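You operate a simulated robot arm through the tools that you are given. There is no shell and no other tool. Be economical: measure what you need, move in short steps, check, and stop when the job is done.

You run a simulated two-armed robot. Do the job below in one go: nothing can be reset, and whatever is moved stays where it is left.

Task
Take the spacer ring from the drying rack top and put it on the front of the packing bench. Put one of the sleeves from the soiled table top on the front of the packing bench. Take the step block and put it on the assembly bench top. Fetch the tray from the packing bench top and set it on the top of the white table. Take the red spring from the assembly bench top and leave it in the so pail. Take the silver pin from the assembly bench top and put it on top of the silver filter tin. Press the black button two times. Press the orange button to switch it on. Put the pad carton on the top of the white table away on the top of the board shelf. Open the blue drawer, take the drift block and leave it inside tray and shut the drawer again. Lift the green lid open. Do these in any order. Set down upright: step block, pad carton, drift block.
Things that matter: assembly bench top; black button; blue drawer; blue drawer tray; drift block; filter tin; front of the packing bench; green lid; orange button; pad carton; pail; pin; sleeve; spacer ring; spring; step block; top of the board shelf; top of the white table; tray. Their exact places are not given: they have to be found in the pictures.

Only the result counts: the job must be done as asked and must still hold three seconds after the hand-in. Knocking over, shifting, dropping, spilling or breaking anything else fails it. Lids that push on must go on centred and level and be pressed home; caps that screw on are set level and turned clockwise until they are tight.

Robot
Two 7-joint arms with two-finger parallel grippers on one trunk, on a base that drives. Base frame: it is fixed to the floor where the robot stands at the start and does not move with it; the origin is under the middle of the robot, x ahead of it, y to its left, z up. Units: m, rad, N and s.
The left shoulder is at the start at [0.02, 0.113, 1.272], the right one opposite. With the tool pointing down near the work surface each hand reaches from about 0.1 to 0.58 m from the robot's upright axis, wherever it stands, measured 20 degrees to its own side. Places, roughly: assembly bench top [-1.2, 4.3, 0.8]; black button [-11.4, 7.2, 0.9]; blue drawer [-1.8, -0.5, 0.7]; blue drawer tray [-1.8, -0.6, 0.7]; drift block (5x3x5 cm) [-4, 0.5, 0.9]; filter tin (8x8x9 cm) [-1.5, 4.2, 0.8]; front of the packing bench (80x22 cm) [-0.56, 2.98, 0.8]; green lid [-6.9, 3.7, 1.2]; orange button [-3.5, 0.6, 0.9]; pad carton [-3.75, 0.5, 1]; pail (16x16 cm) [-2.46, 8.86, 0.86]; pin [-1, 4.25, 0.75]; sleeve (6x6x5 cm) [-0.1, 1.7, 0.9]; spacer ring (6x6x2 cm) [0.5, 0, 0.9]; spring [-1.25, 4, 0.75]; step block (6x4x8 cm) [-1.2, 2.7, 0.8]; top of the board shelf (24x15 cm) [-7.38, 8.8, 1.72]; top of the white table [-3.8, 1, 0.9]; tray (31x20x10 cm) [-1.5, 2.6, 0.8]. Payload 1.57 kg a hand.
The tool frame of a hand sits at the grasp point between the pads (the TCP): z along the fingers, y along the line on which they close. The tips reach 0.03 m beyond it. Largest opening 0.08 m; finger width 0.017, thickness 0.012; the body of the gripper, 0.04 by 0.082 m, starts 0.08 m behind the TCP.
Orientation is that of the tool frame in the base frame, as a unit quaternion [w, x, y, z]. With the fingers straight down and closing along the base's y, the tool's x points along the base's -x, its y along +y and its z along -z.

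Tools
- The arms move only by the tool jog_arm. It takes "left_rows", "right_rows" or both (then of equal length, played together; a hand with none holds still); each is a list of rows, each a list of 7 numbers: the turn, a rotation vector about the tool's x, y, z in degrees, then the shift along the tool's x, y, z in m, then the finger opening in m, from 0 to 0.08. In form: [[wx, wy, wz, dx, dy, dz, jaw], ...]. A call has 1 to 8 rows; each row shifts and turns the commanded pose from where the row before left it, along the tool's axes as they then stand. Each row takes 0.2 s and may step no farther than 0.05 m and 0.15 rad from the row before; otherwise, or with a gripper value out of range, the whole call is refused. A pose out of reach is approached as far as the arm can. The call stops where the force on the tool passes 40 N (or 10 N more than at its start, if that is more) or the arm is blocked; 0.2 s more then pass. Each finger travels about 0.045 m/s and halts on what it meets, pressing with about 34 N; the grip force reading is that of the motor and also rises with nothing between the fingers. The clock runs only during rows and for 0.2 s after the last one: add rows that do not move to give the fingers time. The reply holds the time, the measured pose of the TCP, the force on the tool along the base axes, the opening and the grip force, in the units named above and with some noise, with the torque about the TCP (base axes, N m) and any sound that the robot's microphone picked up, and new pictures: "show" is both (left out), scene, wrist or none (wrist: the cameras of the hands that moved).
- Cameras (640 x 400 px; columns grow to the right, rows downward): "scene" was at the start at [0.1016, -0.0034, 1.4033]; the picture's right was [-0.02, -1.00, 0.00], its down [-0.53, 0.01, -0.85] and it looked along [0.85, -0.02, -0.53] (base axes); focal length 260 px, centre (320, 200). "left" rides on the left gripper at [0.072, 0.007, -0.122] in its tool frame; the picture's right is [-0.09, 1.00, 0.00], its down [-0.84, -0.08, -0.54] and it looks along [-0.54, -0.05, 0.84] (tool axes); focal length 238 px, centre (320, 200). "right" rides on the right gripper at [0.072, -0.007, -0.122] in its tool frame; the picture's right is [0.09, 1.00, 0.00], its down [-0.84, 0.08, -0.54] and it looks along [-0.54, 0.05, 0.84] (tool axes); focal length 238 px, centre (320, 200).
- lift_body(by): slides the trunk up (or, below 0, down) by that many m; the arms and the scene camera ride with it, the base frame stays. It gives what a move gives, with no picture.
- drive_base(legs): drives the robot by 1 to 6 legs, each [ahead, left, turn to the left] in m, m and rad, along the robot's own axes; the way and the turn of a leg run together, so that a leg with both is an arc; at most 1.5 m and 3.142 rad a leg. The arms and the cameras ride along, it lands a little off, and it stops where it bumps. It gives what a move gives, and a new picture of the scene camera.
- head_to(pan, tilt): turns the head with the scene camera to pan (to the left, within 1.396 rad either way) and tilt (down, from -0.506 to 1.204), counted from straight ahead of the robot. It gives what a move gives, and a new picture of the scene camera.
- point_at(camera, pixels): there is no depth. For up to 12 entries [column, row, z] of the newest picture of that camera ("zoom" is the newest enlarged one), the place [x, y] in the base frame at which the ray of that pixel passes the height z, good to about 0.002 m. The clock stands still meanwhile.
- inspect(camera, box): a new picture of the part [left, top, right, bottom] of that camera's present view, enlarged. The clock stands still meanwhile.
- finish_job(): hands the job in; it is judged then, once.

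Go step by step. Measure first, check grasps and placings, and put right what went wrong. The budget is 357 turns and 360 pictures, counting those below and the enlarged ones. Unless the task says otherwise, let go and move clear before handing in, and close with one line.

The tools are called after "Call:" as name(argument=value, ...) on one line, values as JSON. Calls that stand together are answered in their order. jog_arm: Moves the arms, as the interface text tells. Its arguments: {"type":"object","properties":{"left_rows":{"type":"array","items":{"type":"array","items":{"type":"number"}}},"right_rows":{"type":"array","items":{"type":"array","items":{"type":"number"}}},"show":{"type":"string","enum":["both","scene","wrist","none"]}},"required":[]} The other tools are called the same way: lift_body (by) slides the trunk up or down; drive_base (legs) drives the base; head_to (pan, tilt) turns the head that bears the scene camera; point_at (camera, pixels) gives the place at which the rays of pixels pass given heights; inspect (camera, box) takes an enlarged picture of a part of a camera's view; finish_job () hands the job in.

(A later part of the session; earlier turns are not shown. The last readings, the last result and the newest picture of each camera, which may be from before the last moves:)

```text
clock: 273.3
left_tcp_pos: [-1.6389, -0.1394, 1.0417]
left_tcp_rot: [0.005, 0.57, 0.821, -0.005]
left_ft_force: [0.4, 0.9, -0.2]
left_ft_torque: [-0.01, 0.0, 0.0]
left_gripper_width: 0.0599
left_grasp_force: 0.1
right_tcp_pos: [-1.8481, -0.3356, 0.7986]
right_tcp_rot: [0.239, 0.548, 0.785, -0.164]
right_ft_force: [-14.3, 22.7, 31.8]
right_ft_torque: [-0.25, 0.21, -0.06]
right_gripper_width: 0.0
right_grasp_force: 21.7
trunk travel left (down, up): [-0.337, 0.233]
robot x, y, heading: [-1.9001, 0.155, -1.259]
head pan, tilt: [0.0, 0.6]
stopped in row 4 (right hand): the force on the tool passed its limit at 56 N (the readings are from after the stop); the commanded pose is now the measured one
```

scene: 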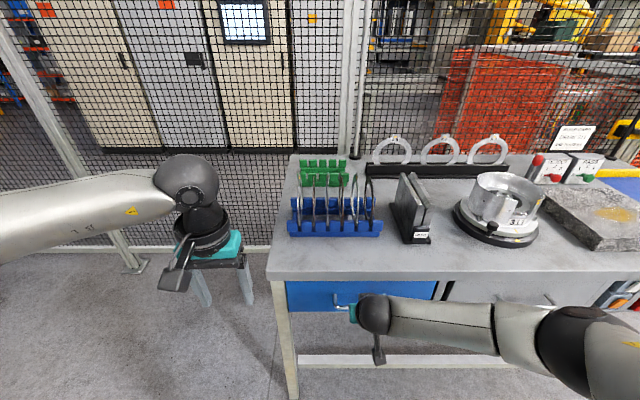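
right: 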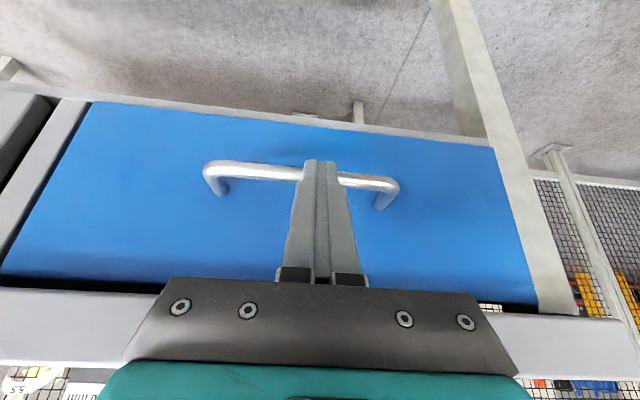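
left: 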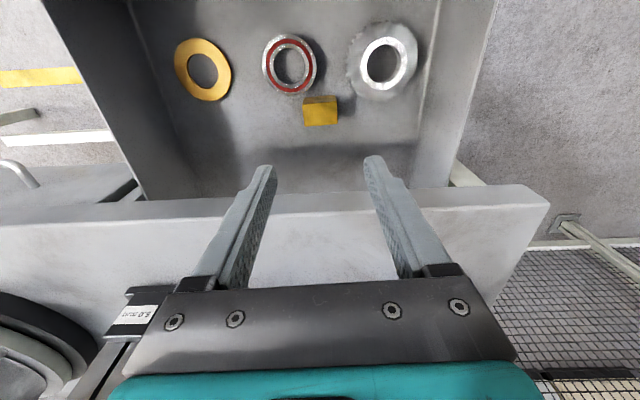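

Call:
jog_arm(right_rows=[[0, 0, 0, 0.0082, 0, -0.03, 0], [0, 0, 0, 0, 0, -0.045, 0], [0, 0, 0, 0, -0.03, -0.03, 0], [0, 0, 0, 0, -0.04, -0.01, 0], [0, 0, 0, 0, -0.04, 0, 0]], show="none")

Call:
inspect(camera="scene", box=[260, 230, 460, 355])

```text
clock: 274.5
left_tcp_pos: [-1.6388, -0.1438, 1.0416]
left_tcp_rot: [0.003, 0.571, 0.821, -0.004]
left_ft_force: [0.2, -0.1, -0.2]
left_ft_torque: [0.02, 0.01, 0.02]
left_gripper_width: 0.0599
left_grasp_force: 0.0
right_tcp_pos: [-1.9745, -0.31, 0.8888]
right_tcp_rot: [0.238, 0.547, 0.785, -0.163]
right_ft_force: [-0.8, -0.5, -0.6]
right_ft_torque: [0.02, 0.02, -0.01]
right_gripper_width: 0.0
right_grasp_force: 21.6
trunk travel left (down, up): [-0.337, 0.233]
robot x, y, heading: [-1.8993, 0.1569, -1.26]
head pan, tilt: [0.0, 0.6]
```

```text
3.20 times, centred on (360, 292) of scene
```

zoom: 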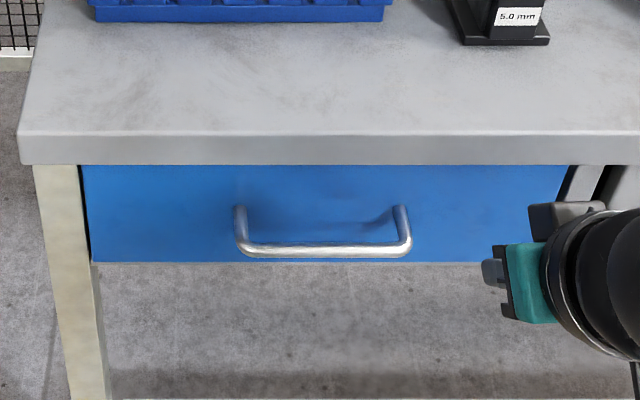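

Call:
point_at(camera="zoom", pixels=[[322, 250, 0.755], [322, 246, 0.755], [322, 255, 0.755], [20, 133, 0.89]])

```text
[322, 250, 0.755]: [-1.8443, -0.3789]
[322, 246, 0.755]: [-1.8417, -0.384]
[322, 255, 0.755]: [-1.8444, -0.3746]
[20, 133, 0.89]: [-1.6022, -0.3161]
```

The bar is back at its shut position (-1.843,-0.379): drawer closed. I level the right hand and drive back to the white table's south side for the carton.

Call:
jog_arm(right_rows=[[0, 7, 0, 0, 0, -0.045, 0.04], [0, 7, 0, 0, 0, -0.045, 0.04], [0, 7, 0, 0, -0.02, -0.045, 0.06], [0, 7, 0, 0, -0.02, -0.02, 0.06], [0, 7, 0, 0, 0, -0.02, 0.06]], show="none")

Call:
drive_base(legs=[[-0.2, 0, 0], [0, 0, 3.115], [0, 1.4, 0]])

```text
clock: 275.7
left_tcp_pos: [-1.637, -0.143, 1.0411]
left_tcp_rot: [0.003, 0.571, 0.821, -0.004]
left_ft_force: [0.2, 0.6, -0.4]
left_ft_torque: [-0.01, 0.01, 0.02]
left_gripper_width: 0.0598
left_grasp_force: 0.1
right_tcp_pos: [-2.0374, -0.263, 1.0462]
right_tcp_rot: [-0.01, 0.571, 0.821, 0.011]
right_ft_force: [-0.1, 0.2, 0.2]
right_ft_torque: [0.0, 0.05, 0.02]
right_gripper_width: 0.0601
right_grasp_force: 0.1
trunk travel left (down, up): [-0.337, 0.233]
robot x, y, heading: [-1.8999, 0.158, -1.253]
head pan, tilt: [0.0, 0.6]
```

```text
clock: 291.3
left_tcp_pos: [-3.5536, 0.2428, 1.041]
left_tcp_rot: [-0.005, 0.814, -0.581, -0.003]
left_ft_force: [0.0, 0.2, 0.4]
left_ft_torque: [0.0, 0.02, -0.04]
left_gripper_width: 0.0597
left_grasp_force: 0.1
right_tcp_pos: [-3.1523, 0.3527, 1.0462]
right_tcp_rot: [0.009, 0.812, -0.583, 0.01]
right_ft_force: [0.6, -0.4, 0.1]
right_ft_torque: [0.0, 0.02, -0.02]
right_gripper_width: 0.0601
right_grasp_force: 0.1
trunk travel left (down, up): [-0.337, 0.233]
robot x, y, heading: [-3.3013, -0.0637, 1.859]
head pan, tilt: [0.0, 0.6]
```

scene: 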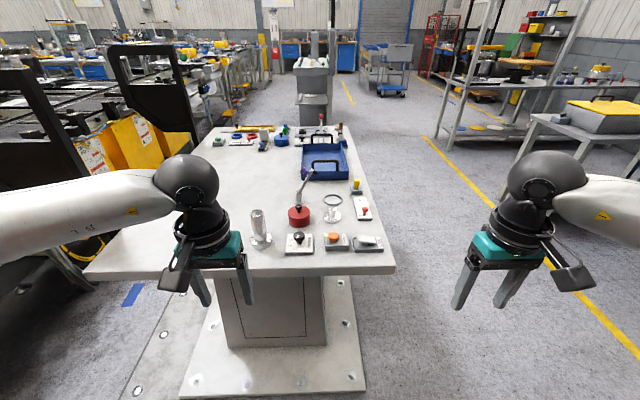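

Call:
drive_base(legs=[[0.21, 0.21, 0]])

Call:
head_to(pan=0.2, tilt=0.8)

Call:
inspect(camera="left", box=[0, 0, 640, 400])

```text
clock: 293.3
left_tcp_pos: [-3.8155, 0.3841, 1.0416]
left_tcp_rot: [-0.004, 0.814, -0.58, -0.002]
left_ft_force: [0.1, -0.4, 0.2]
left_ft_torque: [0.02, 0.02, -0.03]
left_gripper_width: 0.0602
left_grasp_force: 0.1
right_tcp_pos: [-3.4132, 0.4942, 1.047]
right_tcp_rot: [0.01, 0.814, -0.581, 0.01]
right_ft_force: [-0.7, 0.2, -0.8]
right_ft_torque: [-0.01, -0.02, -0.03]
right_gripper_width: 0.0601
right_grasp_force: 0.0
trunk travel left (down, up): [-0.337, 0.233]
robot x, y, heading: [-3.5604, 0.079, 1.864]
head pan, tilt: [0.0, 0.6]
```

scene: 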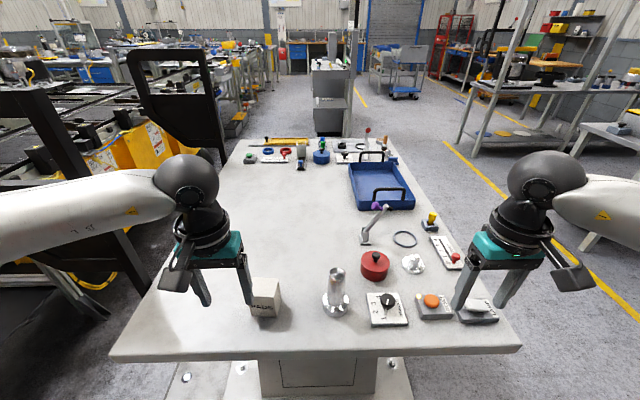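

```text
clock: 294.0
left_tcp_pos: [-3.8152, 0.3845, 1.0419]
left_tcp_rot: [-0.003, 0.814, -0.581, -0.002]
left_ft_force: [-0.1, -0.6, 0.2]
left_ft_torque: [-0.01, -0.03, -0.01]
left_gripper_width: 0.0599
left_grasp_force: 0.0
right_tcp_pos: [-3.4145, 0.4951, 1.0465]
right_tcp_rot: [0.009, 0.814, -0.581, 0.008]
right_ft_force: [0.0, 0.4, 0.5]
right_ft_torque: [-0.03, 0.02, -0.04]
right_gripper_width: 0.0602
right_grasp_force: 0.1
trunk travel left (down, up): [-0.337, 0.233]
robot x, y, heading: [-3.5595, 0.0768, 1.862]
head pan, tilt: [0.201, 0.799]
```

scene: 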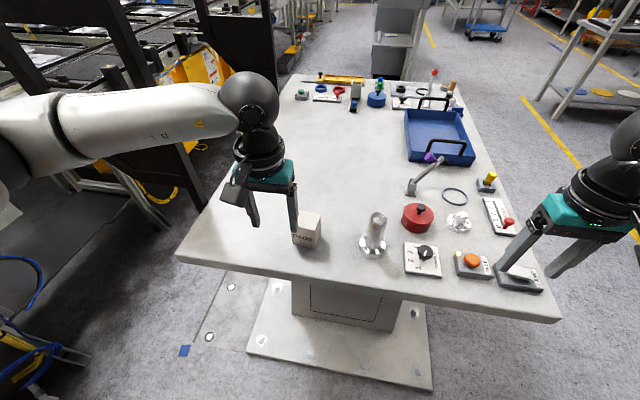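

```text
1.00 times, centred on (320, 200) of left (not enlarged: the box is as wide or as high as the picture)
```

zoom: 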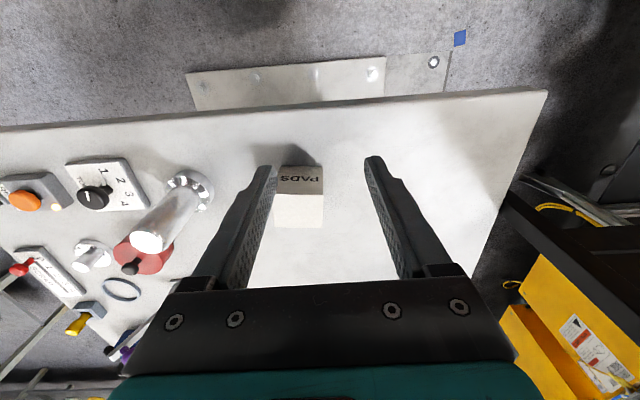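

Call:
point_at(camera="zoom", pixels=[[280, 166, 0.855], [321, 166, 0.855], [276, 195, 0.91], [322, 195, 0.91], [276, 195, 0.93], [322, 195, 0.93], [276, 228, 0.92], [322, 228, 0.92]])

Call:
inspect(camera="scene", box=[270, 190, 370, 270])

Call:
point_at(camera="zoom", pixels=[[180, 295, 0.855], [320, 285, 0.855], [320, 200, 0.92]])

```text
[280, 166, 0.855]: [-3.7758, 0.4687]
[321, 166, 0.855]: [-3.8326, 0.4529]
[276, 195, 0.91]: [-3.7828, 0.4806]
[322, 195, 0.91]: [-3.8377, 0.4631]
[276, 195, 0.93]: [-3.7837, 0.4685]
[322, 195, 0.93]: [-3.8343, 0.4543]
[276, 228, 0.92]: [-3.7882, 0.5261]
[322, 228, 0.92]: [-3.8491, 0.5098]
```

```text
5.00 times, centred on (320, 230) of scene
```

zoom: 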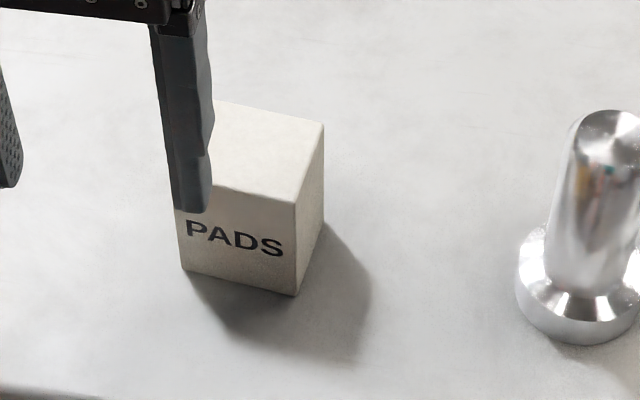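

```text
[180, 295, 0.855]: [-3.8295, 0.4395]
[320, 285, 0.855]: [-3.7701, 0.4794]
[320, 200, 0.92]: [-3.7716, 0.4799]
```

Call:
jog_arm(left_rows=[[0, 0, 3.5, -0.033, -0.012, 0, 0.08], [0, 0, 0, -0.033, -0.012, 0, 0.08], [0, 0, 0, -0.032, -0.012, 0, 0.08], [0, 0, 0, 0, 0, 0.04, 0.08], [0, 0, 0, 0, 0, 0.03, 0.08]], show="wrist")

```text
clock: 295.2
left_tcp_pos: [-3.8085, 0.4875, 0.9711]
left_tcp_rot: [-0.003, 0.796, -0.605, -0.003]
left_ft_force: [-0.1, 0.2, -0.2]
left_ft_torque: [0.02, 0.0, 0.02]
left_gripper_width: 0.08
left_grasp_force: 0.0
right_tcp_pos: [-3.4124, 0.4953, 1.0467]
right_tcp_rot: [0.01, 0.813, -0.582, 0.009]
right_ft_force: [0.3, -0.4, -0.2]
right_ft_torque: [0.02, 0.03, 0.0]
right_gripper_width: 0.06
right_grasp_force: 0.0
trunk travel left (down, up): [-0.337, 0.233]
robot x, y, heading: [-3.5638, 0.0803, 1.864]
head pan, tilt: [0.201, 0.799]
```

left: 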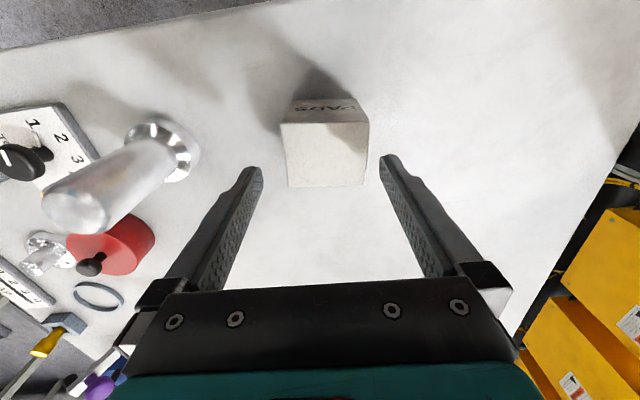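

Call:
jog_arm(left_rows=[[0, 0, 0, 0.005, 0.003, 0.0, 0.08], [0, 0, 0, 0, 0, 0.035, 0.08], [0, 0, 0, 0, 0, 0.035, 0.08], [0, 0, 0, 0, 0, 0, 0.06], [0, 0, 0, 0, 0, 0, 0.045], [0, 0, 0, 0, 0, 0, 0.045], [0, 0, 0, 0, 0, 0, 0.045], [0, 0, 0, 0, 0, -0.045, 0.045]], show="wrist")

```text
clock: 297.0
left_tcp_pos: [-3.8113, 0.4813, 0.9468]
left_tcp_rot: [-0.003, 0.796, -0.605, -0.002]
left_ft_force: [-0.6, 0.1, -0.5]
left_ft_torque: [0.0, -0.01, 0.0]
left_gripper_width: 0.0603
left_grasp_force: 34.4
right_tcp_pos: [-3.4138, 0.4944, 1.0476]
right_tcp_rot: [0.008, 0.814, -0.581, 0.009]
right_ft_force: [-0.3, -0.3, -0.9]
right_ft_torque: [-0.02, -0.02, 0.0]
right_gripper_width: 0.0599
right_grasp_force: 0.1
trunk travel left (down, up): [-0.337, 0.233]
robot x, y, heading: [-3.5581, 0.081, 1.86]
head pan, tilt: [0.201, 0.799]
```

left: 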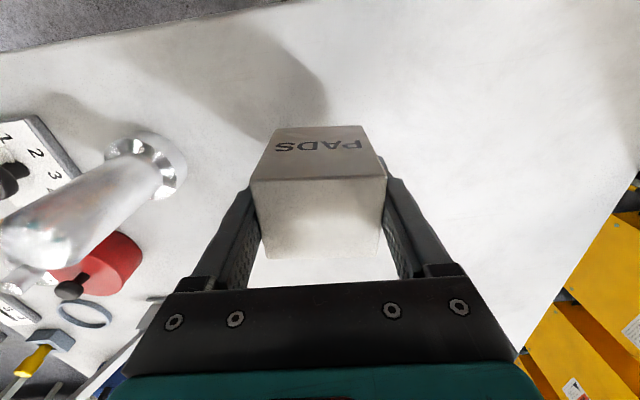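

Carton held. I raise it and drive toward the assembly bench aisle.

Call:
jog_arm(left_rows=[[0, 0, 0, 0, 0, -0.045, 0.045], [0, 0, 0, 0.01, 0, -0.045, 0.045], [0, 0, 0, 0.02, 0, -0.045, 0.045], [0, 0, 0, 0.02, 0, -0.045, 0.045], [0, 0, 0, 0.02, 0, -0.02, 0.045]], right_rows=[[0, 0, 0, 0, 0, -0.045, 0.06], [0, 0, 0, 0, 0, -0.045, 0.06], [0, 0, 0, 0.0, 0, -0.02, 0.06], [0, 0, 0, 0.0, 0.02, 0, 0.06], [0, 0, 0, 0.0, 0.02, 0, 0.06]], show="none")

Call:
drive_base(legs=[[-0.2, 0, 0], [0, -1.2, 0], [1.34, -0.225, 0], [1.3, -0.225, 0]])

```text
clock: 298.2
left_tcp_pos: [-3.7926, 0.4109, 1.1456]
left_tcp_rot: [-0.003, 0.797, -0.604, -0.003]
left_ft_force: [0.5, 0.5, -2.7]
left_ft_torque: [-0.02, 0.05, 0.01]
left_gripper_width: 0.0603
left_grasp_force: 34.1
right_tcp_pos: [-3.4511, 0.484, 1.1574]
right_tcp_rot: [0.008, 0.814, -0.581, 0.008]
right_ft_force: [0.2, 0.3, -0.3]
right_ft_torque: [-0.04, 0.03, -0.03]
right_gripper_width: 0.0601
right_grasp_force: 0.1
trunk travel left (down, up): [-0.337, 0.233]
robot x, y, heading: [-3.5609, 0.0814, 1.86]
head pan, tilt: [0.201, 0.799]
```

```text
clock: 318.3
left_tcp_pos: [-2.9361, 3.2485, 1.1452]
left_tcp_rot: [-0.003, 0.8, -0.599, -0.003]
left_ft_force: [0.1, 0.4, -0.8]
left_ft_torque: [0.03, -0.01, 0.01]
left_gripper_width: 0.0596
left_grasp_force: 33.8
right_tcp_pos: [-2.5966, 3.3251, 1.1585]
right_tcp_rot: [0.01, 0.817, -0.576, 0.01]
right_ft_force: [-0.1, 0.9, 0.6]
right_ft_torque: [-0.03, 0.0, 0.01]
right_gripper_width: 0.0601
right_grasp_force: 0.0
trunk travel left (down, up): [-0.337, 0.233]
robot x, y, heading: [-2.7015, 2.915, 1.87]
head pan, tilt: [0.201, 0.799]
```

scene: 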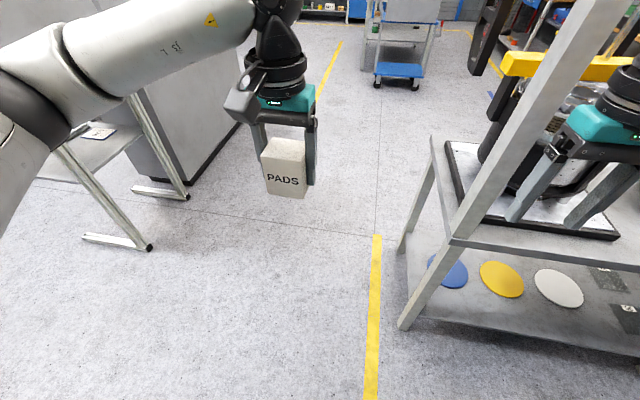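

Call:
drive_base(legs=[[0, 0, -1.56]])

Call:
head_to(pan=0.0, tilt=0.4)

```text
clock: 322.5
left_tcp_pos: [-2.3698, 3.1518, 1.1469]
left_tcp_rot: [0.005, -0.142, 0.99, -0.001]
left_ft_force: [1.3, 0.7, -1.5]
left_ft_torque: [-0.01, -0.01, 0.01]
left_gripper_width: 0.0596
left_grasp_force: 34.5
right_tcp_pos: [-2.2937, 2.8116, 1.1574]
right_tcp_rot: [-0.014, -0.17, 0.985, 0.0]
right_ft_force: [-0.9, -0.1, 1.2]
right_ft_torque: [0.0, 0.0, 0.02]
right_gripper_width: 0.06
right_grasp_force: 0.0
trunk travel left (down, up): [-0.337, 0.233]
robot x, y, heading: [-2.6981, 2.9131, 0.304]
head pan, tilt: [0.201, 0.799]
```

scene: 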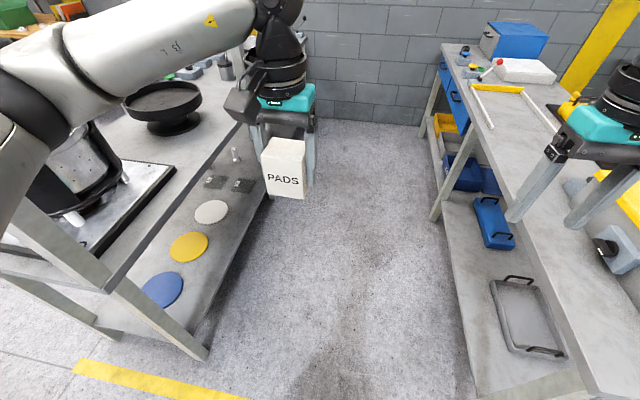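

```text
clock: 323.4
left_tcp_pos: [-2.3698, 3.1527, 1.1455]
left_tcp_rot: [0.005, -0.142, 0.99, 0.0]
left_ft_force: [-0.3, -0.4, -1.7]
left_ft_torque: [-0.02, 0.0, 0.01]
left_gripper_width: 0.0598
left_grasp_force: 34.1
right_tcp_pos: [-2.2936, 2.8118, 1.1568]
right_tcp_rot: [-0.014, -0.17, 0.985, 0.0]
right_ft_force: [0.5, 0.1, -0.6]
right_ft_torque: [-0.01, 0.02, 0.0]
right_gripper_width: 0.0601
right_grasp_force: 0.0
trunk travel left (down, up): [-0.337, 0.233]
robot x, y, heading: [-2.7018, 2.9148, 0.301]
head pan, tilt: [0.0, 0.4]
```

scene: 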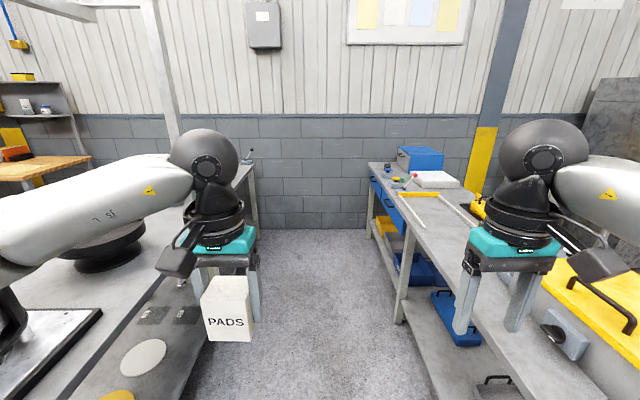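

Call:
drive_base(legs=[[1.3, 0.0, 0], [0.4, 0, 0], [0, 0, 1.56]])

Call:
head_to(pan=0.0, tilt=0.75)

```text
clock: 335.8
left_tcp_pos: [-1.2892, 3.7425, 1.1452]
left_tcp_rot: [-0.004, 0.782, -0.623, -0.002]
left_ft_force: [-0.6, -0.2, -0.6]
left_ft_torque: [0.01, -0.03, -0.03]
left_gripper_width: 0.0595
left_grasp_force: 34.5
right_tcp_pos: [-0.9446, 3.7999, 1.1578]
right_tcp_rot: [0.009, 0.8, -0.6, 0.01]
right_ft_force: [-0.8, 0.0, -0.2]
right_ft_torque: [0.02, 0.01, 0.0]
right_gripper_width: 0.0601
right_grasp_force: 0.0
trunk travel left (down, up): [-0.337, 0.233]
robot x, y, heading: [-1.0742, 3.3962, 1.815]
head pan, tilt: [0.0, 0.4]
```

scene: 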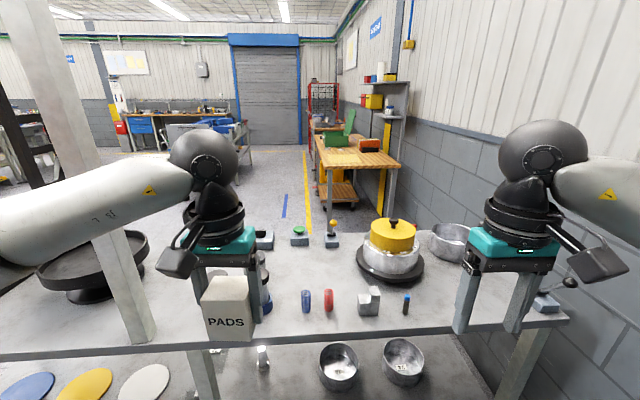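

```text
clock: 336.6
left_tcp_pos: [-1.2889, 3.7437, 1.1455]
left_tcp_rot: [-0.004, 0.782, -0.623, -0.002]
left_ft_force: [-0.8, -0.6, -0.8]
left_ft_torque: [0.01, -0.03, 0.01]
left_gripper_width: 0.0596
left_grasp_force: 34.3
right_tcp_pos: [-0.9453, 3.7997, 1.1577]
right_tcp_rot: [0.008, 0.799, -0.601, 0.009]
right_ft_force: [0.2, 0.2, -0.7]
right_ft_torque: [0.04, -0.02, 0.04]
right_gripper_width: 0.06
right_grasp_force: 0.0
trunk travel left (down, up): [-0.337, 0.233]
robot x, y, heading: [-1.0743, 3.4022, 1.817]
head pan, tilt: [0.0, 0.75]
```

scene: 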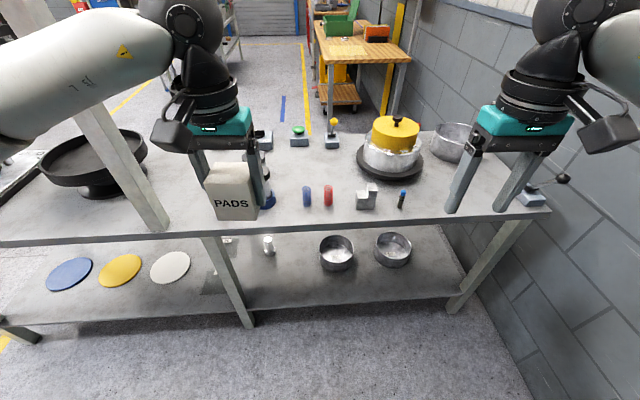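

Call:
drive_base(legs=[[0.23, 0.06, 0.04]])

Call:
inspect(camera="scene", box=[260, 200, 440, 310])

```text
clock: 338.3
left_tcp_pos: [-1.4185, 3.9362, 1.1457]
left_tcp_rot: [-0.003, 0.794, -0.608, -0.001]
left_ft_force: [-0.6, -0.8, -2.3]
left_ft_torque: [0.05, -0.01, 0.0]
left_gripper_width: 0.0595
left_grasp_force: 34.0
right_tcp_pos: [-1.0755, 4.0057, 1.1568]
right_tcp_rot: [0.009, 0.811, -0.586, 0.01]
right_ft_force: [-0.4, 0.7, -0.2]
right_ft_torque: [-0.01, 0.01, 0.01]
right_gripper_width: 0.0598
right_grasp_force: 0.0
trunk travel left (down, up): [-0.337, 0.233]
robot x, y, heading: [-1.19, 3.5987, 1.854]
head pan, tilt: [0.0, 0.75]
```

scene: 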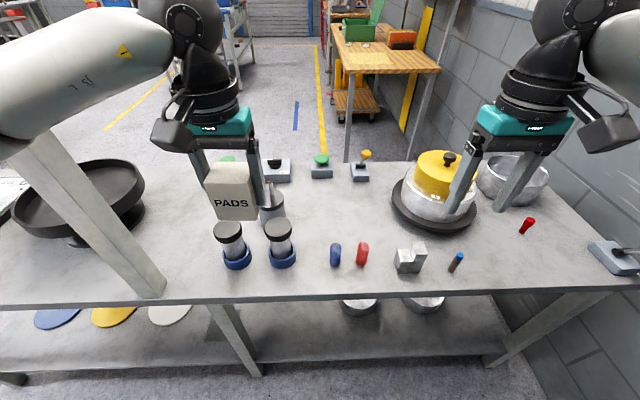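

```text
3.56 times, centred on (350, 255) of scene
```

zoom: 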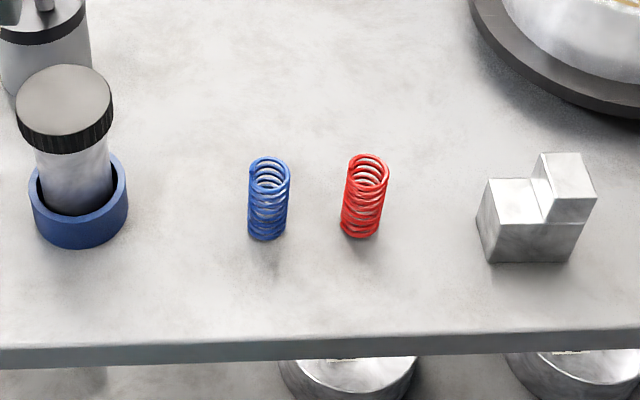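

Call:
point_at(camera="zoom", pixels=[[361, 230, 0.8], [268, 233, 0.8], [369, 170, 0.84], [369, 170, 0.85], [369, 170, 0.86], [342, 228, 0.8], [380, 228, 0.8]])

```text
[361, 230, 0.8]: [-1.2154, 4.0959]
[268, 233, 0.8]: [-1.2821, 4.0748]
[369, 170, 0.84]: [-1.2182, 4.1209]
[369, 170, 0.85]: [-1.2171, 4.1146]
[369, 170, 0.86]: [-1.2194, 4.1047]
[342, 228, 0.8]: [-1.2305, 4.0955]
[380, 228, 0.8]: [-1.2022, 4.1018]
```

Call:
jog_arm(right_rows=[[0, 0, 0, -0.0335, 0.0262, 0.02, 0.045], [0, 0, 0, -0.0335, 0.0262, 0.02, 0.045], [0, 0, 0, -0.0335, 0.0262, 0.02, 0.045], [0, 0, 0, -0.0335, 0.0262, 0.02, 0.045], [0, 0, 0, 0, 0, 0.045, 0.045], [0, 0, 0, 0, 0, 0.045, 0.045], [0, 0, 0, 0, 0, 0.03, 0.045]], show="wrist")

```text
clock: 339.9
left_tcp_pos: [-1.4166, 3.9353, 1.1439]
left_tcp_rot: [-0.003, 0.793, -0.609, -0.003]
left_ft_force: [0.1, 0.3, -1.1]
left_ft_torque: [0.02, 0.0, 0.02]
left_gripper_width: 0.0595
left_grasp_force: 33.7
right_tcp_pos: [-1.2178, 4.0936, 0.9522]
right_tcp_rot: [0.01, 0.811, -0.585, 0.008]
right_ft_force: [0.1, 0.5, -0.4]
right_ft_torque: [0.02, -0.02, -0.02]
right_gripper_width: 0.0449
right_grasp_force: 0.1
trunk travel left (down, up): [-0.337, 0.233]
robot x, y, heading: [-1.1887, 3.5968, 1.848]
head pan, tilt: [0.0, 0.75]
```

right: 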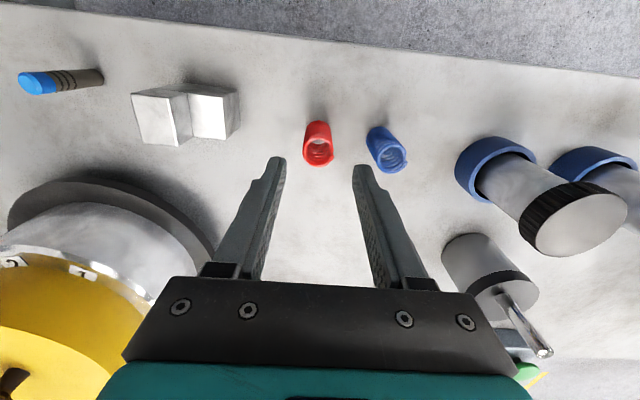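

Call:
point_at(camera="right", pixels=[[319, 152, 0.86], [319, 152, 0.85], [317, 128, 0.8], [386, 153, 0.86]])

```text
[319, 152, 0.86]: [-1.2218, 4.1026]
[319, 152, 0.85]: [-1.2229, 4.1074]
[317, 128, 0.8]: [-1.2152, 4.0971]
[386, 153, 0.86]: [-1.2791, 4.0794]
```

Call:
jog_arm(right_rows=[[0, 0, 0, -0.007, -0.001, 0.04, 0.045], [0, 0, 0, 0, 0, 0.04, 0.045], [0, 0, 0, 0, 0, 0.034, 0.045], [0, 0, 0, 0, 0, 0, 0.03], [0, 0, 0, 0, 0, 0, 0.015], [0, 0, 0, 0, 0, 0, 0.015], [0, 0, 0, 0, 0, -0.04, 0.015], [0, 0, 0, 0, 0, -0.04, 0.015]], show="wrist")

```text
clock: 341.7
left_tcp_pos: [-1.418, 3.9359, 1.146]
left_tcp_rot: [-0.003, 0.793, -0.609, -0.003]
left_ft_force: [0.0, -0.5, -0.9]
left_ft_torque: [-0.01, -0.01, 0.01]
left_gripper_width: 0.0598
left_grasp_force: 34.3
right_tcp_pos: [-1.2169, 4.0979, 0.9192]
right_tcp_rot: [0.009, 0.811, -0.585, 0.009]
right_ft_force: [-0.8, 0.1, -0.4]
right_ft_torque: [0.01, -0.01, -0.02]
right_gripper_width: 0.0286
right_grasp_force: 34.0
trunk travel left (down, up): [-0.337, 0.233]
robot x, y, heading: [-1.1943, 3.6014, 1.847]
head pan, tilt: [0.0, 0.75]
```

right: 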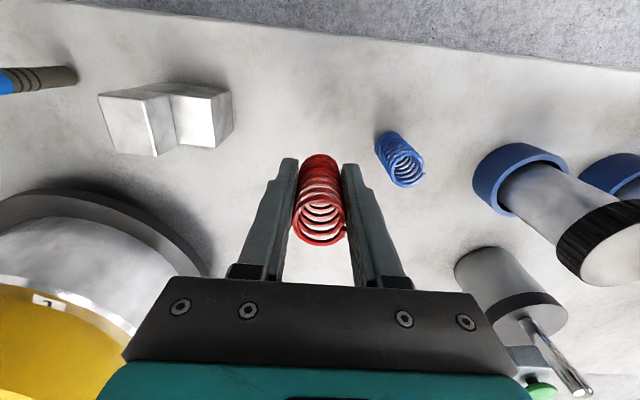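

Spring held (0.0286). I lift, back off, turn west and leave the aisle.

Call:
jog_arm(right_rows=[[0, 0, 0, 0.0, 0, -0.048, 0.015], [0, 0, 0, 0.0, 0, -0.048, 0.015], [0, 0, 0, 0.02, -0.01, -0.04, 0.015], [0, 0, 0, 0.02, -0.03, -0.03, 0.015], [0, 0, 0, 0.02, -0.04, -0.02, 0.015], [0, 0, 0, 0.0, -0.04, -0.01, 0.015]], show="none")

Call:
drive_base(legs=[[-0.27, 0, 0], [0, 0, 1.59]])

Call:
head_to(pan=0.0, tilt=0.35)

```text
clock: 343.1
left_tcp_pos: [-1.4163, 3.9367, 1.1466]
left_tcp_rot: [-0.004, 0.793, -0.609, -0.002]
left_ft_force: [0.3, -1.1, -1.0]
left_ft_torque: [0.03, 0.0, -0.02]
left_gripper_width: 0.0596
left_grasp_force: 34.2
right_tcp_pos: [-1.0866, 4.0852, 1.1177]
right_tcp_rot: [0.009, 0.811, -0.585, 0.009]
right_ft_force: [-0.4, 0.9, 0.3]
right_ft_torque: [-0.01, -0.01, 0.0]
right_gripper_width: 0.0282
right_grasp_force: 34.1
trunk travel left (down, up): [-0.337, 0.233]
robot x, y, heading: [-1.1904, 3.6016, 1.855]
head pan, tilt: [0.0, 0.75]
```

```text
clock: 348.9
left_tcp_pos: [-1.4516, 3.1123, 1.1446]
left_tcp_rot: [0.0, 0.992, 0.128, -0.004]
left_ft_force: [-0.7, 0.1, -1.9]
left_ft_torque: [0.0, 0.02, 0.0]
left_gripper_width: 0.0595
left_grasp_force: 33.8
right_tcp_pos: [-1.598, 3.444, 1.1195]
right_tcp_rot: [0.0, 0.988, 0.157, 0.012]
right_ft_force: [0.1, 0.2, -0.3]
right_ft_torque: [-0.02, -0.02, -0.03]
right_gripper_width: 0.0281
right_grasp_force: 34.2
trunk travel left (down, up): [-0.337, 0.233]
robot x, y, heading: [-1.111, 3.3405, -2.867]
head pan, tilt: [0.0, 0.75]
```

scene: 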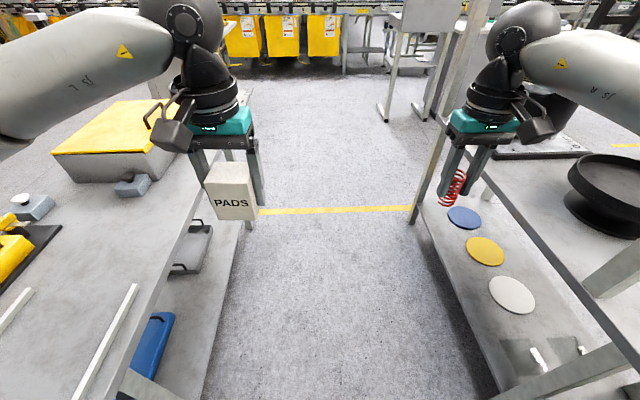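

```text
clock: 349.7
left_tcp_pos: [-1.4518, 3.1128, 1.1441]
left_tcp_rot: [-0.001, 0.992, 0.128, -0.004]
left_ft_force: [-0.3, -0.2, -1.6]
left_ft_torque: [-0.02, -0.01, -0.02]
left_gripper_width: 0.0598
left_grasp_force: 33.8
right_tcp_pos: [-1.5992, 3.4443, 1.1182]
right_tcp_rot: [0.0, 0.988, 0.157, 0.012]
right_ft_force: [0.9, 0.4, -0.5]
right_ft_torque: [0.02, 0.01, 0.01]
right_gripper_width: 0.0282
right_grasp_force: 34.6
trunk travel left (down, up): [-0.337, 0.233]
robot x, y, heading: [-1.1142, 3.3369, -2.87]
head pan, tilt: [0.0, 0.351]
```

scene: 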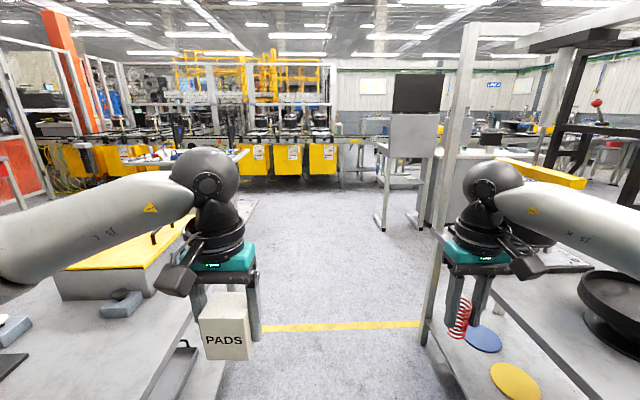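

Call:
point_at(camera="scene", pixels=[[432, 300, 0.8], [445, 260, 0.8], [421, 365, 0], [428, 335, 0], [190, 325, 0.78], [245, 360, 0]])

```text
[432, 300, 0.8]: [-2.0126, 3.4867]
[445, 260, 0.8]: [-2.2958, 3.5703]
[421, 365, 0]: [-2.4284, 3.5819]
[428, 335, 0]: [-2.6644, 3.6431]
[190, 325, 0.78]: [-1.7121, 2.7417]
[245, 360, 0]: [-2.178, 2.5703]
```

Call:
drive_base(legs=[[1.4, 0, 0], [0.62, 0, 0], [0, 0, -1.7]])

```text
clock: 363.9
left_tcp_pos: [-3.2606, 3.1524, 1.1454]
left_tcp_rot: [-0.003, 0.756, -0.654, -0.002]
left_ft_force: [-0.4, -0.4, -1.3]
left_ft_torque: [0.0, 0.0, 0.03]
left_gripper_width: 0.0597
left_grasp_force: 33.8
right_tcp_pos: [-2.913, 3.2629, 1.1181]
right_tcp_rot: [0.009, 0.775, -0.632, 0.008]
right_ft_force: [-0.8, 0.0, -0.3]
right_ft_torque: [0.01, -0.03, -0.01]
right_gripper_width: 0.028
right_grasp_force: 33.6
trunk travel left (down, up): [-0.337, 0.233]
robot x, y, heading: [-3.0759, 2.7892, 1.731]
head pan, tilt: [0.0, 0.351]
```

scene: 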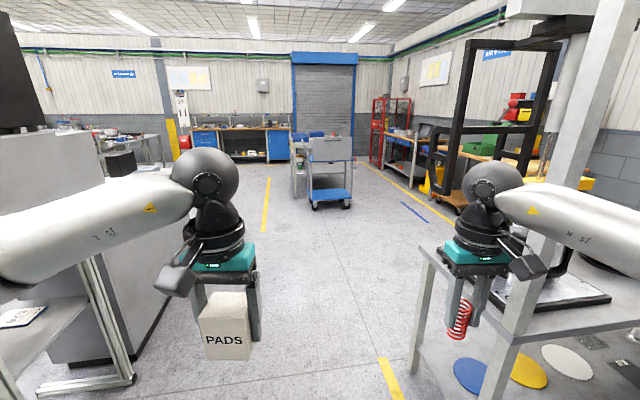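

Call:
drive_base(legs=[[0, 0, -0.16], [1.5, 0, 0]])

```text
clock: 369.2
left_tcp_pos: [-3.2041, 4.0946, 1.151]
left_tcp_rot: [0.014, -0.695, 0.719, 0.006]
left_ft_force: [-0.4, 0.1, -1.2]
left_ft_torque: [-0.02, -0.04, 0.01]
left_gripper_width: 0.0597
left_grasp_force: 34.1
right_tcp_pos: [-2.8396, 4.1342, 1.123]
right_tcp_rot: [0.002, 0.717, -0.697, 0.011]
right_ft_force: [-0.6, -0.7, -0.1]
right_ft_torque: [-0.03, -0.02, -0.01]
right_gripper_width: 0.028
right_grasp_force: 33.4
trunk travel left (down, up): [-0.337, 0.233]
robot x, y, heading: [-3.0757, 3.7262, 1.559]
head pan, tilt: [0.0, 0.351]
stopped in leg 2: the robot was blocked; the commanded pose is now the measured one
```

scene: 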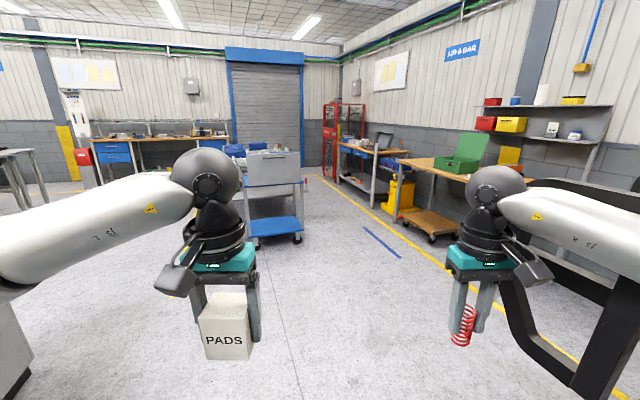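

The base was blocked. I look to both sides to see what touches.

Call:
head_to(pan=1.0, tilt=0.6)

Call:
head_to(pan=-1.0, tilt=0.6)

```text
clock: 370.5
left_tcp_pos: [-3.2027, 4.093, 1.1517]
left_tcp_rot: [0.015, -0.696, 0.717, 0.007]
left_ft_force: [-0.6, 0.0, -2.1]
left_ft_torque: [-0.02, -0.01, -0.01]
left_gripper_width: 0.0595
left_grasp_force: 34.0
right_tcp_pos: [-2.8411, 4.1342, 1.1232]
right_tcp_rot: [0.003, 0.718, -0.696, 0.011]
right_ft_force: [-0.8, -0.6, -1.0]
right_ft_torque: [0.03, 0.0, -0.06]
right_gripper_width: 0.0279
right_grasp_force: 34.0
trunk travel left (down, up): [-0.337, 0.233]
robot x, y, heading: [-3.0774, 3.7278, 1.56]
head pan, tilt: [1.0, 0.6]
```

scene: 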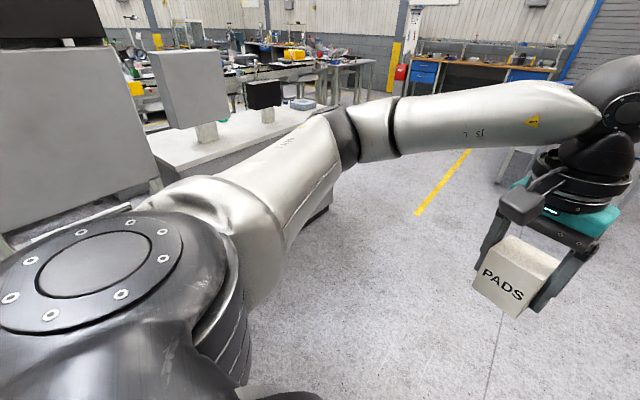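

```text
clock: 372.4
left_tcp_pos: [-3.2041, 4.0931, 1.1523]
left_tcp_rot: [0.014, -0.696, 0.718, 0.006]
left_ft_force: [-0.3, -0.2, -1.3]
left_ft_torque: [0.0, 0.01, -0.04]
left_gripper_width: 0.0595
left_grasp_force: 34.3
right_tcp_pos: [-2.8396, 4.1338, 1.1223]
right_tcp_rot: [0.002, 0.718, -0.696, 0.011]
right_ft_force: [0.0, 0.6, -1.3]
right_ft_torque: [0.01, 0.0, 0.03]
right_gripper_width: 0.028
right_grasp_force: 34.6
trunk travel left (down, up): [-0.337, 0.233]
robot x, y, heading: [-3.0766, 3.728, 1.557]
head pan, tilt: [-1.0, 0.6]
```

scene: 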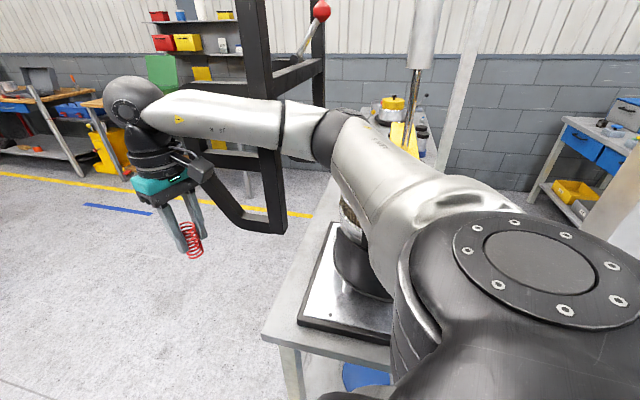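

Call:
point_at(camera="scene", pixels=[[263, 333, 0.78], [330, 185, 0.78], [395, 372, 0.78], [245, 225, 0.8], [325, 20, 1.5]])

```text
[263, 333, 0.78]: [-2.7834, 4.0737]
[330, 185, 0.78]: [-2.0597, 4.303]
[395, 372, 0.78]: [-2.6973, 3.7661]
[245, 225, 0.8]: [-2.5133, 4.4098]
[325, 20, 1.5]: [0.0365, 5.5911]
```

The bench's west corner (-2.78,4.07) blocked the base's right side. I shift left 0.18 and go on.

Call:
drive_base(legs=[[-0.1, 0, 0], [0, 0.2, 0], [0.6, 0, 0]])

Call:
head_to(pan=0.9, tilt=0.6)

```text
clock: 377.7
left_tcp_pos: [-3.3769, 4.6109, 1.1448]
left_tcp_rot: [0.003, -0.693, 0.721, 0.002]
left_ft_force: [-0.1, -0.1, -1.6]
left_ft_torque: [0.0, -0.01, 0.0]
left_gripper_width: 0.0596
left_grasp_force: 33.9
right_tcp_pos: [-3.0125, 4.6474, 1.1113]
right_tcp_rot: [0.014, 0.713, -0.701, 0.015]
right_ft_force: [0.7, -0.3, -0.1]
right_ft_torque: [0.0, 0.05, 0.04]
right_gripper_width: 0.028
right_grasp_force: 33.6
trunk travel left (down, up): [-0.337, 0.233]
robot x, y, heading: [-3.2556, 4.2217, 1.548]
head pan, tilt: [-1.0, 0.6]
```

scene: 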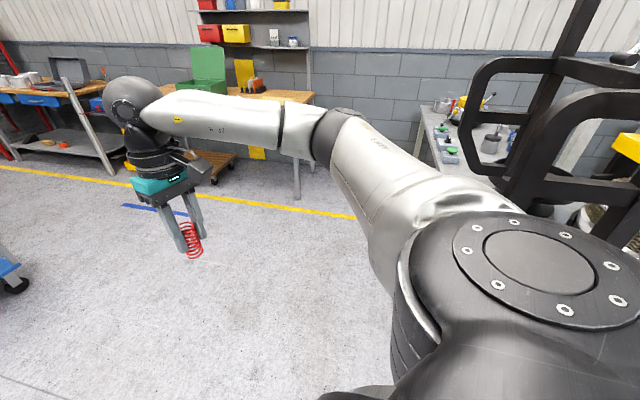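

```text
clock: 379.6
left_tcp_pos: [-3.3768, 4.6107, 1.1455]
left_tcp_rot: [0.003, -0.693, 0.721, 0.001]
left_ft_force: [0.1, -1.3, -1.5]
left_ft_torque: [0.02, -0.01, -0.01]
left_gripper_width: 0.0596
left_grasp_force: 34.2
right_tcp_pos: [-3.0129, 4.6479, 1.1128]
right_tcp_rot: [0.014, 0.713, -0.701, 0.015]
right_ft_force: [0.9, 0.8, -0.3]
right_ft_torque: [0.05, -0.01, 0.03]
right_gripper_width: 0.0278
right_grasp_force: 33.7
trunk travel left (down, up): [-0.337, 0.233]
robot x, y, heading: [-3.2552, 4.2219, 1.551]
head pan, tilt: [0.901, 0.6]
```

scene: 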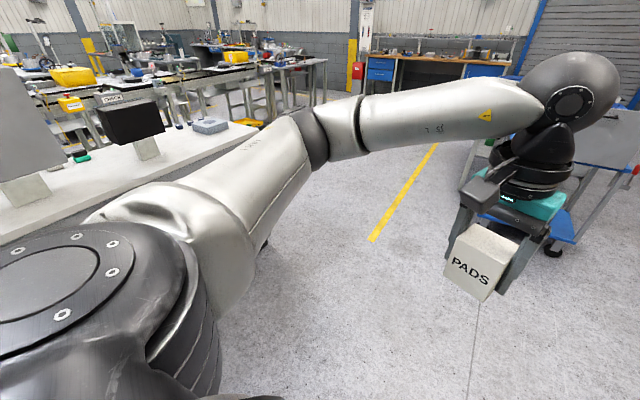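

Call:
head_to(pan=0.0, tilt=0.3)

```text
clock: 380.8
left_tcp_pos: [-3.3769, 4.6106, 1.1455]
left_tcp_rot: [0.003, -0.693, 0.721, 0.002]
left_ft_force: [-0.1, -1.0, -1.9]
left_ft_torque: [0.02, -0.03, -0.05]
left_gripper_width: 0.0597
left_grasp_force: 33.9
right_tcp_pos: [-3.0133, 4.647, 1.111]
right_tcp_rot: [0.014, 0.714, -0.7, 0.015]
right_ft_force: [0.0, 0.8, 0.3]
right_ft_torque: [-0.02, -0.02, -0.01]
right_gripper_width: 0.0282
right_grasp_force: 34.5
trunk travel left (down, up): [-0.337, 0.233]
robot x, y, heading: [-3.2597, 4.2206, 1.548]
head pan, tilt: [0.0, 0.3]
```

scene: 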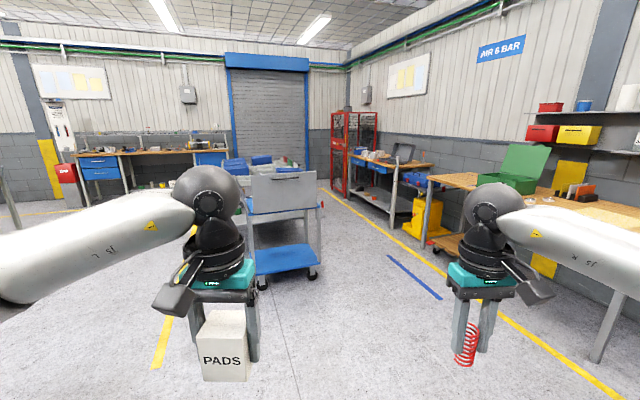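

Call:
inspect(camera="scene", box=[230, 90, 450, 230])

Call:
point_at(camera="scene", pixels=[[262, 282, 0], [315, 275, 0], [305, 270, 0], [345, 195, 0], [388, 235, 0], [435, 262, 0], [280, 190, 0.9]])

```text
2.86 times, centred on (340, 160) of scene
```

zoom: 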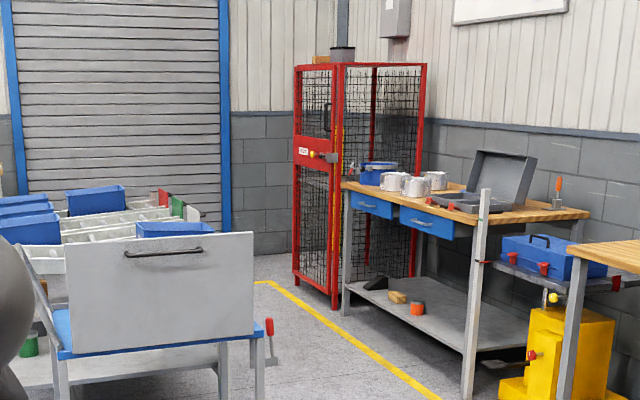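

```text
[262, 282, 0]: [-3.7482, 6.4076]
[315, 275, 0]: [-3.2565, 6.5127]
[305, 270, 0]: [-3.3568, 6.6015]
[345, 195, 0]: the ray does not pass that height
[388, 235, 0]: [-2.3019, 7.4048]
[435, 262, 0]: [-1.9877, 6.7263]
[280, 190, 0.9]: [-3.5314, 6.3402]
```

The blue pail is at scene (360,151), on the far workbench's end, matching the listed place. I drive north past the cart on its right.

Call:
drive_base(legs=[[1.4, -0.5, 0], [0.8, 0, 0.1]])

```text
clock: 392.1
left_tcp_pos: [-2.8583, 6.7977, 1.1436]
left_tcp_rot: [-0.003, 0.72, -0.694, -0.002]
left_ft_force: [-0.4, 0.5, -0.3]
left_ft_torque: [-0.01, 0.0, 0.01]
left_gripper_width: 0.0593
left_grasp_force: 34.5
right_tcp_pos: [-2.498, 6.8618, 1.1111]
right_tcp_rot: [0.013, 0.74, -0.673, 0.016]
right_ft_force: [0.0, -0.2, -0.7]
right_ft_torque: [0.0, 0.0, 0.03]
right_gripper_width: 0.0278
right_grasp_force: 33.5
trunk travel left (down, up): [-0.337, 0.233]
robot x, y, heading: [-2.7147, 6.4202, 1.624]
head pan, tilt: [0.0, 0.3]
```

scene: 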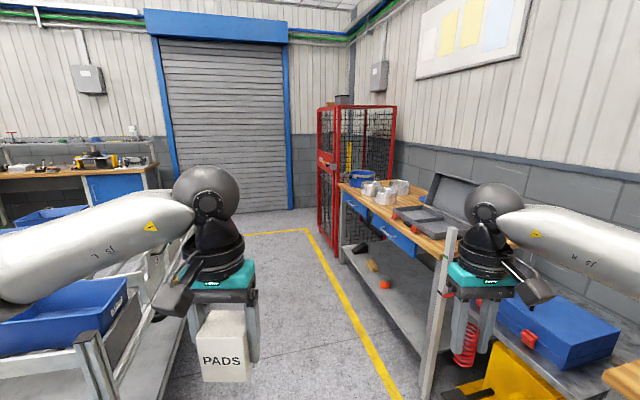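

Call:
point_at(camera="scene", pixels=[[425, 395, 0], [343, 275, 0], [320, 262, 0], [155, 395, 0], [340, 187, 0.86], [436, 250, 0.86], [362, 176, 0.9], [197, 235, 0.9], [440, 180, 1.15]])

Call:
inspect(camera="scene", box=[300, 140, 520, 280])

```text
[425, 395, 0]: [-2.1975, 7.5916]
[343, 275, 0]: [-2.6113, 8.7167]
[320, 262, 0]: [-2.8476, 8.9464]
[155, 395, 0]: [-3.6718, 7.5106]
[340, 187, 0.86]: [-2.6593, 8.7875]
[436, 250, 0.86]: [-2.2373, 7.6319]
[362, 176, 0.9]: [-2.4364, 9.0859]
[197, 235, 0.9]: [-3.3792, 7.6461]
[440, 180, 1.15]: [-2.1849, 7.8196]
```

```text
2.86 times, centred on (410, 210) of scene
```

zoom: 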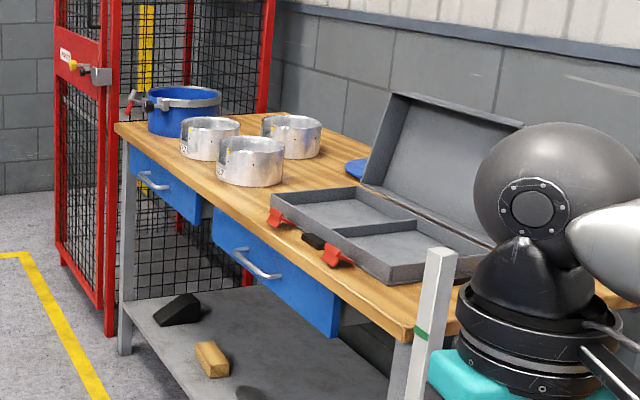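

Call:
drive_base(legs=[[1.2, 0.04, 0], [0.82, 0.03, 0]])

```text
clock: 402.3
left_tcp_pos: [-3.0369, 8.8263, 1.1448]
left_tcp_rot: [-0.003, 0.716, -0.698, -0.003]
left_ft_force: [0.6, 0.4, -1.9]
left_ft_torque: [-0.02, -0.03, -0.01]
left_gripper_width: 0.0596
left_grasp_force: 33.7
right_tcp_pos: [-2.6755, 8.8863, 1.1117]
right_tcp_rot: [0.013, 0.736, -0.677, 0.016]
right_ft_force: [0.0, 0.8, -0.1]
right_ft_torque: [-0.05, 0.0, -0.01]
right_gripper_width: 0.0277
right_grasp_force: 33.8
trunk travel left (down, up): [-0.337, 0.233]
robot x, y, heading: [-2.8939, 8.4467, 1.615]
head pan, tilt: [0.0, 0.3]
```

scene: 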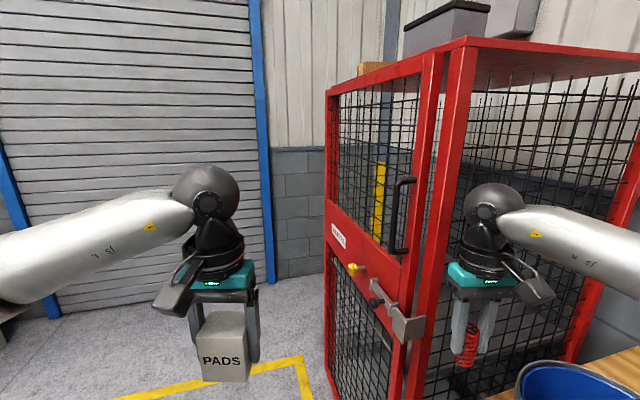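

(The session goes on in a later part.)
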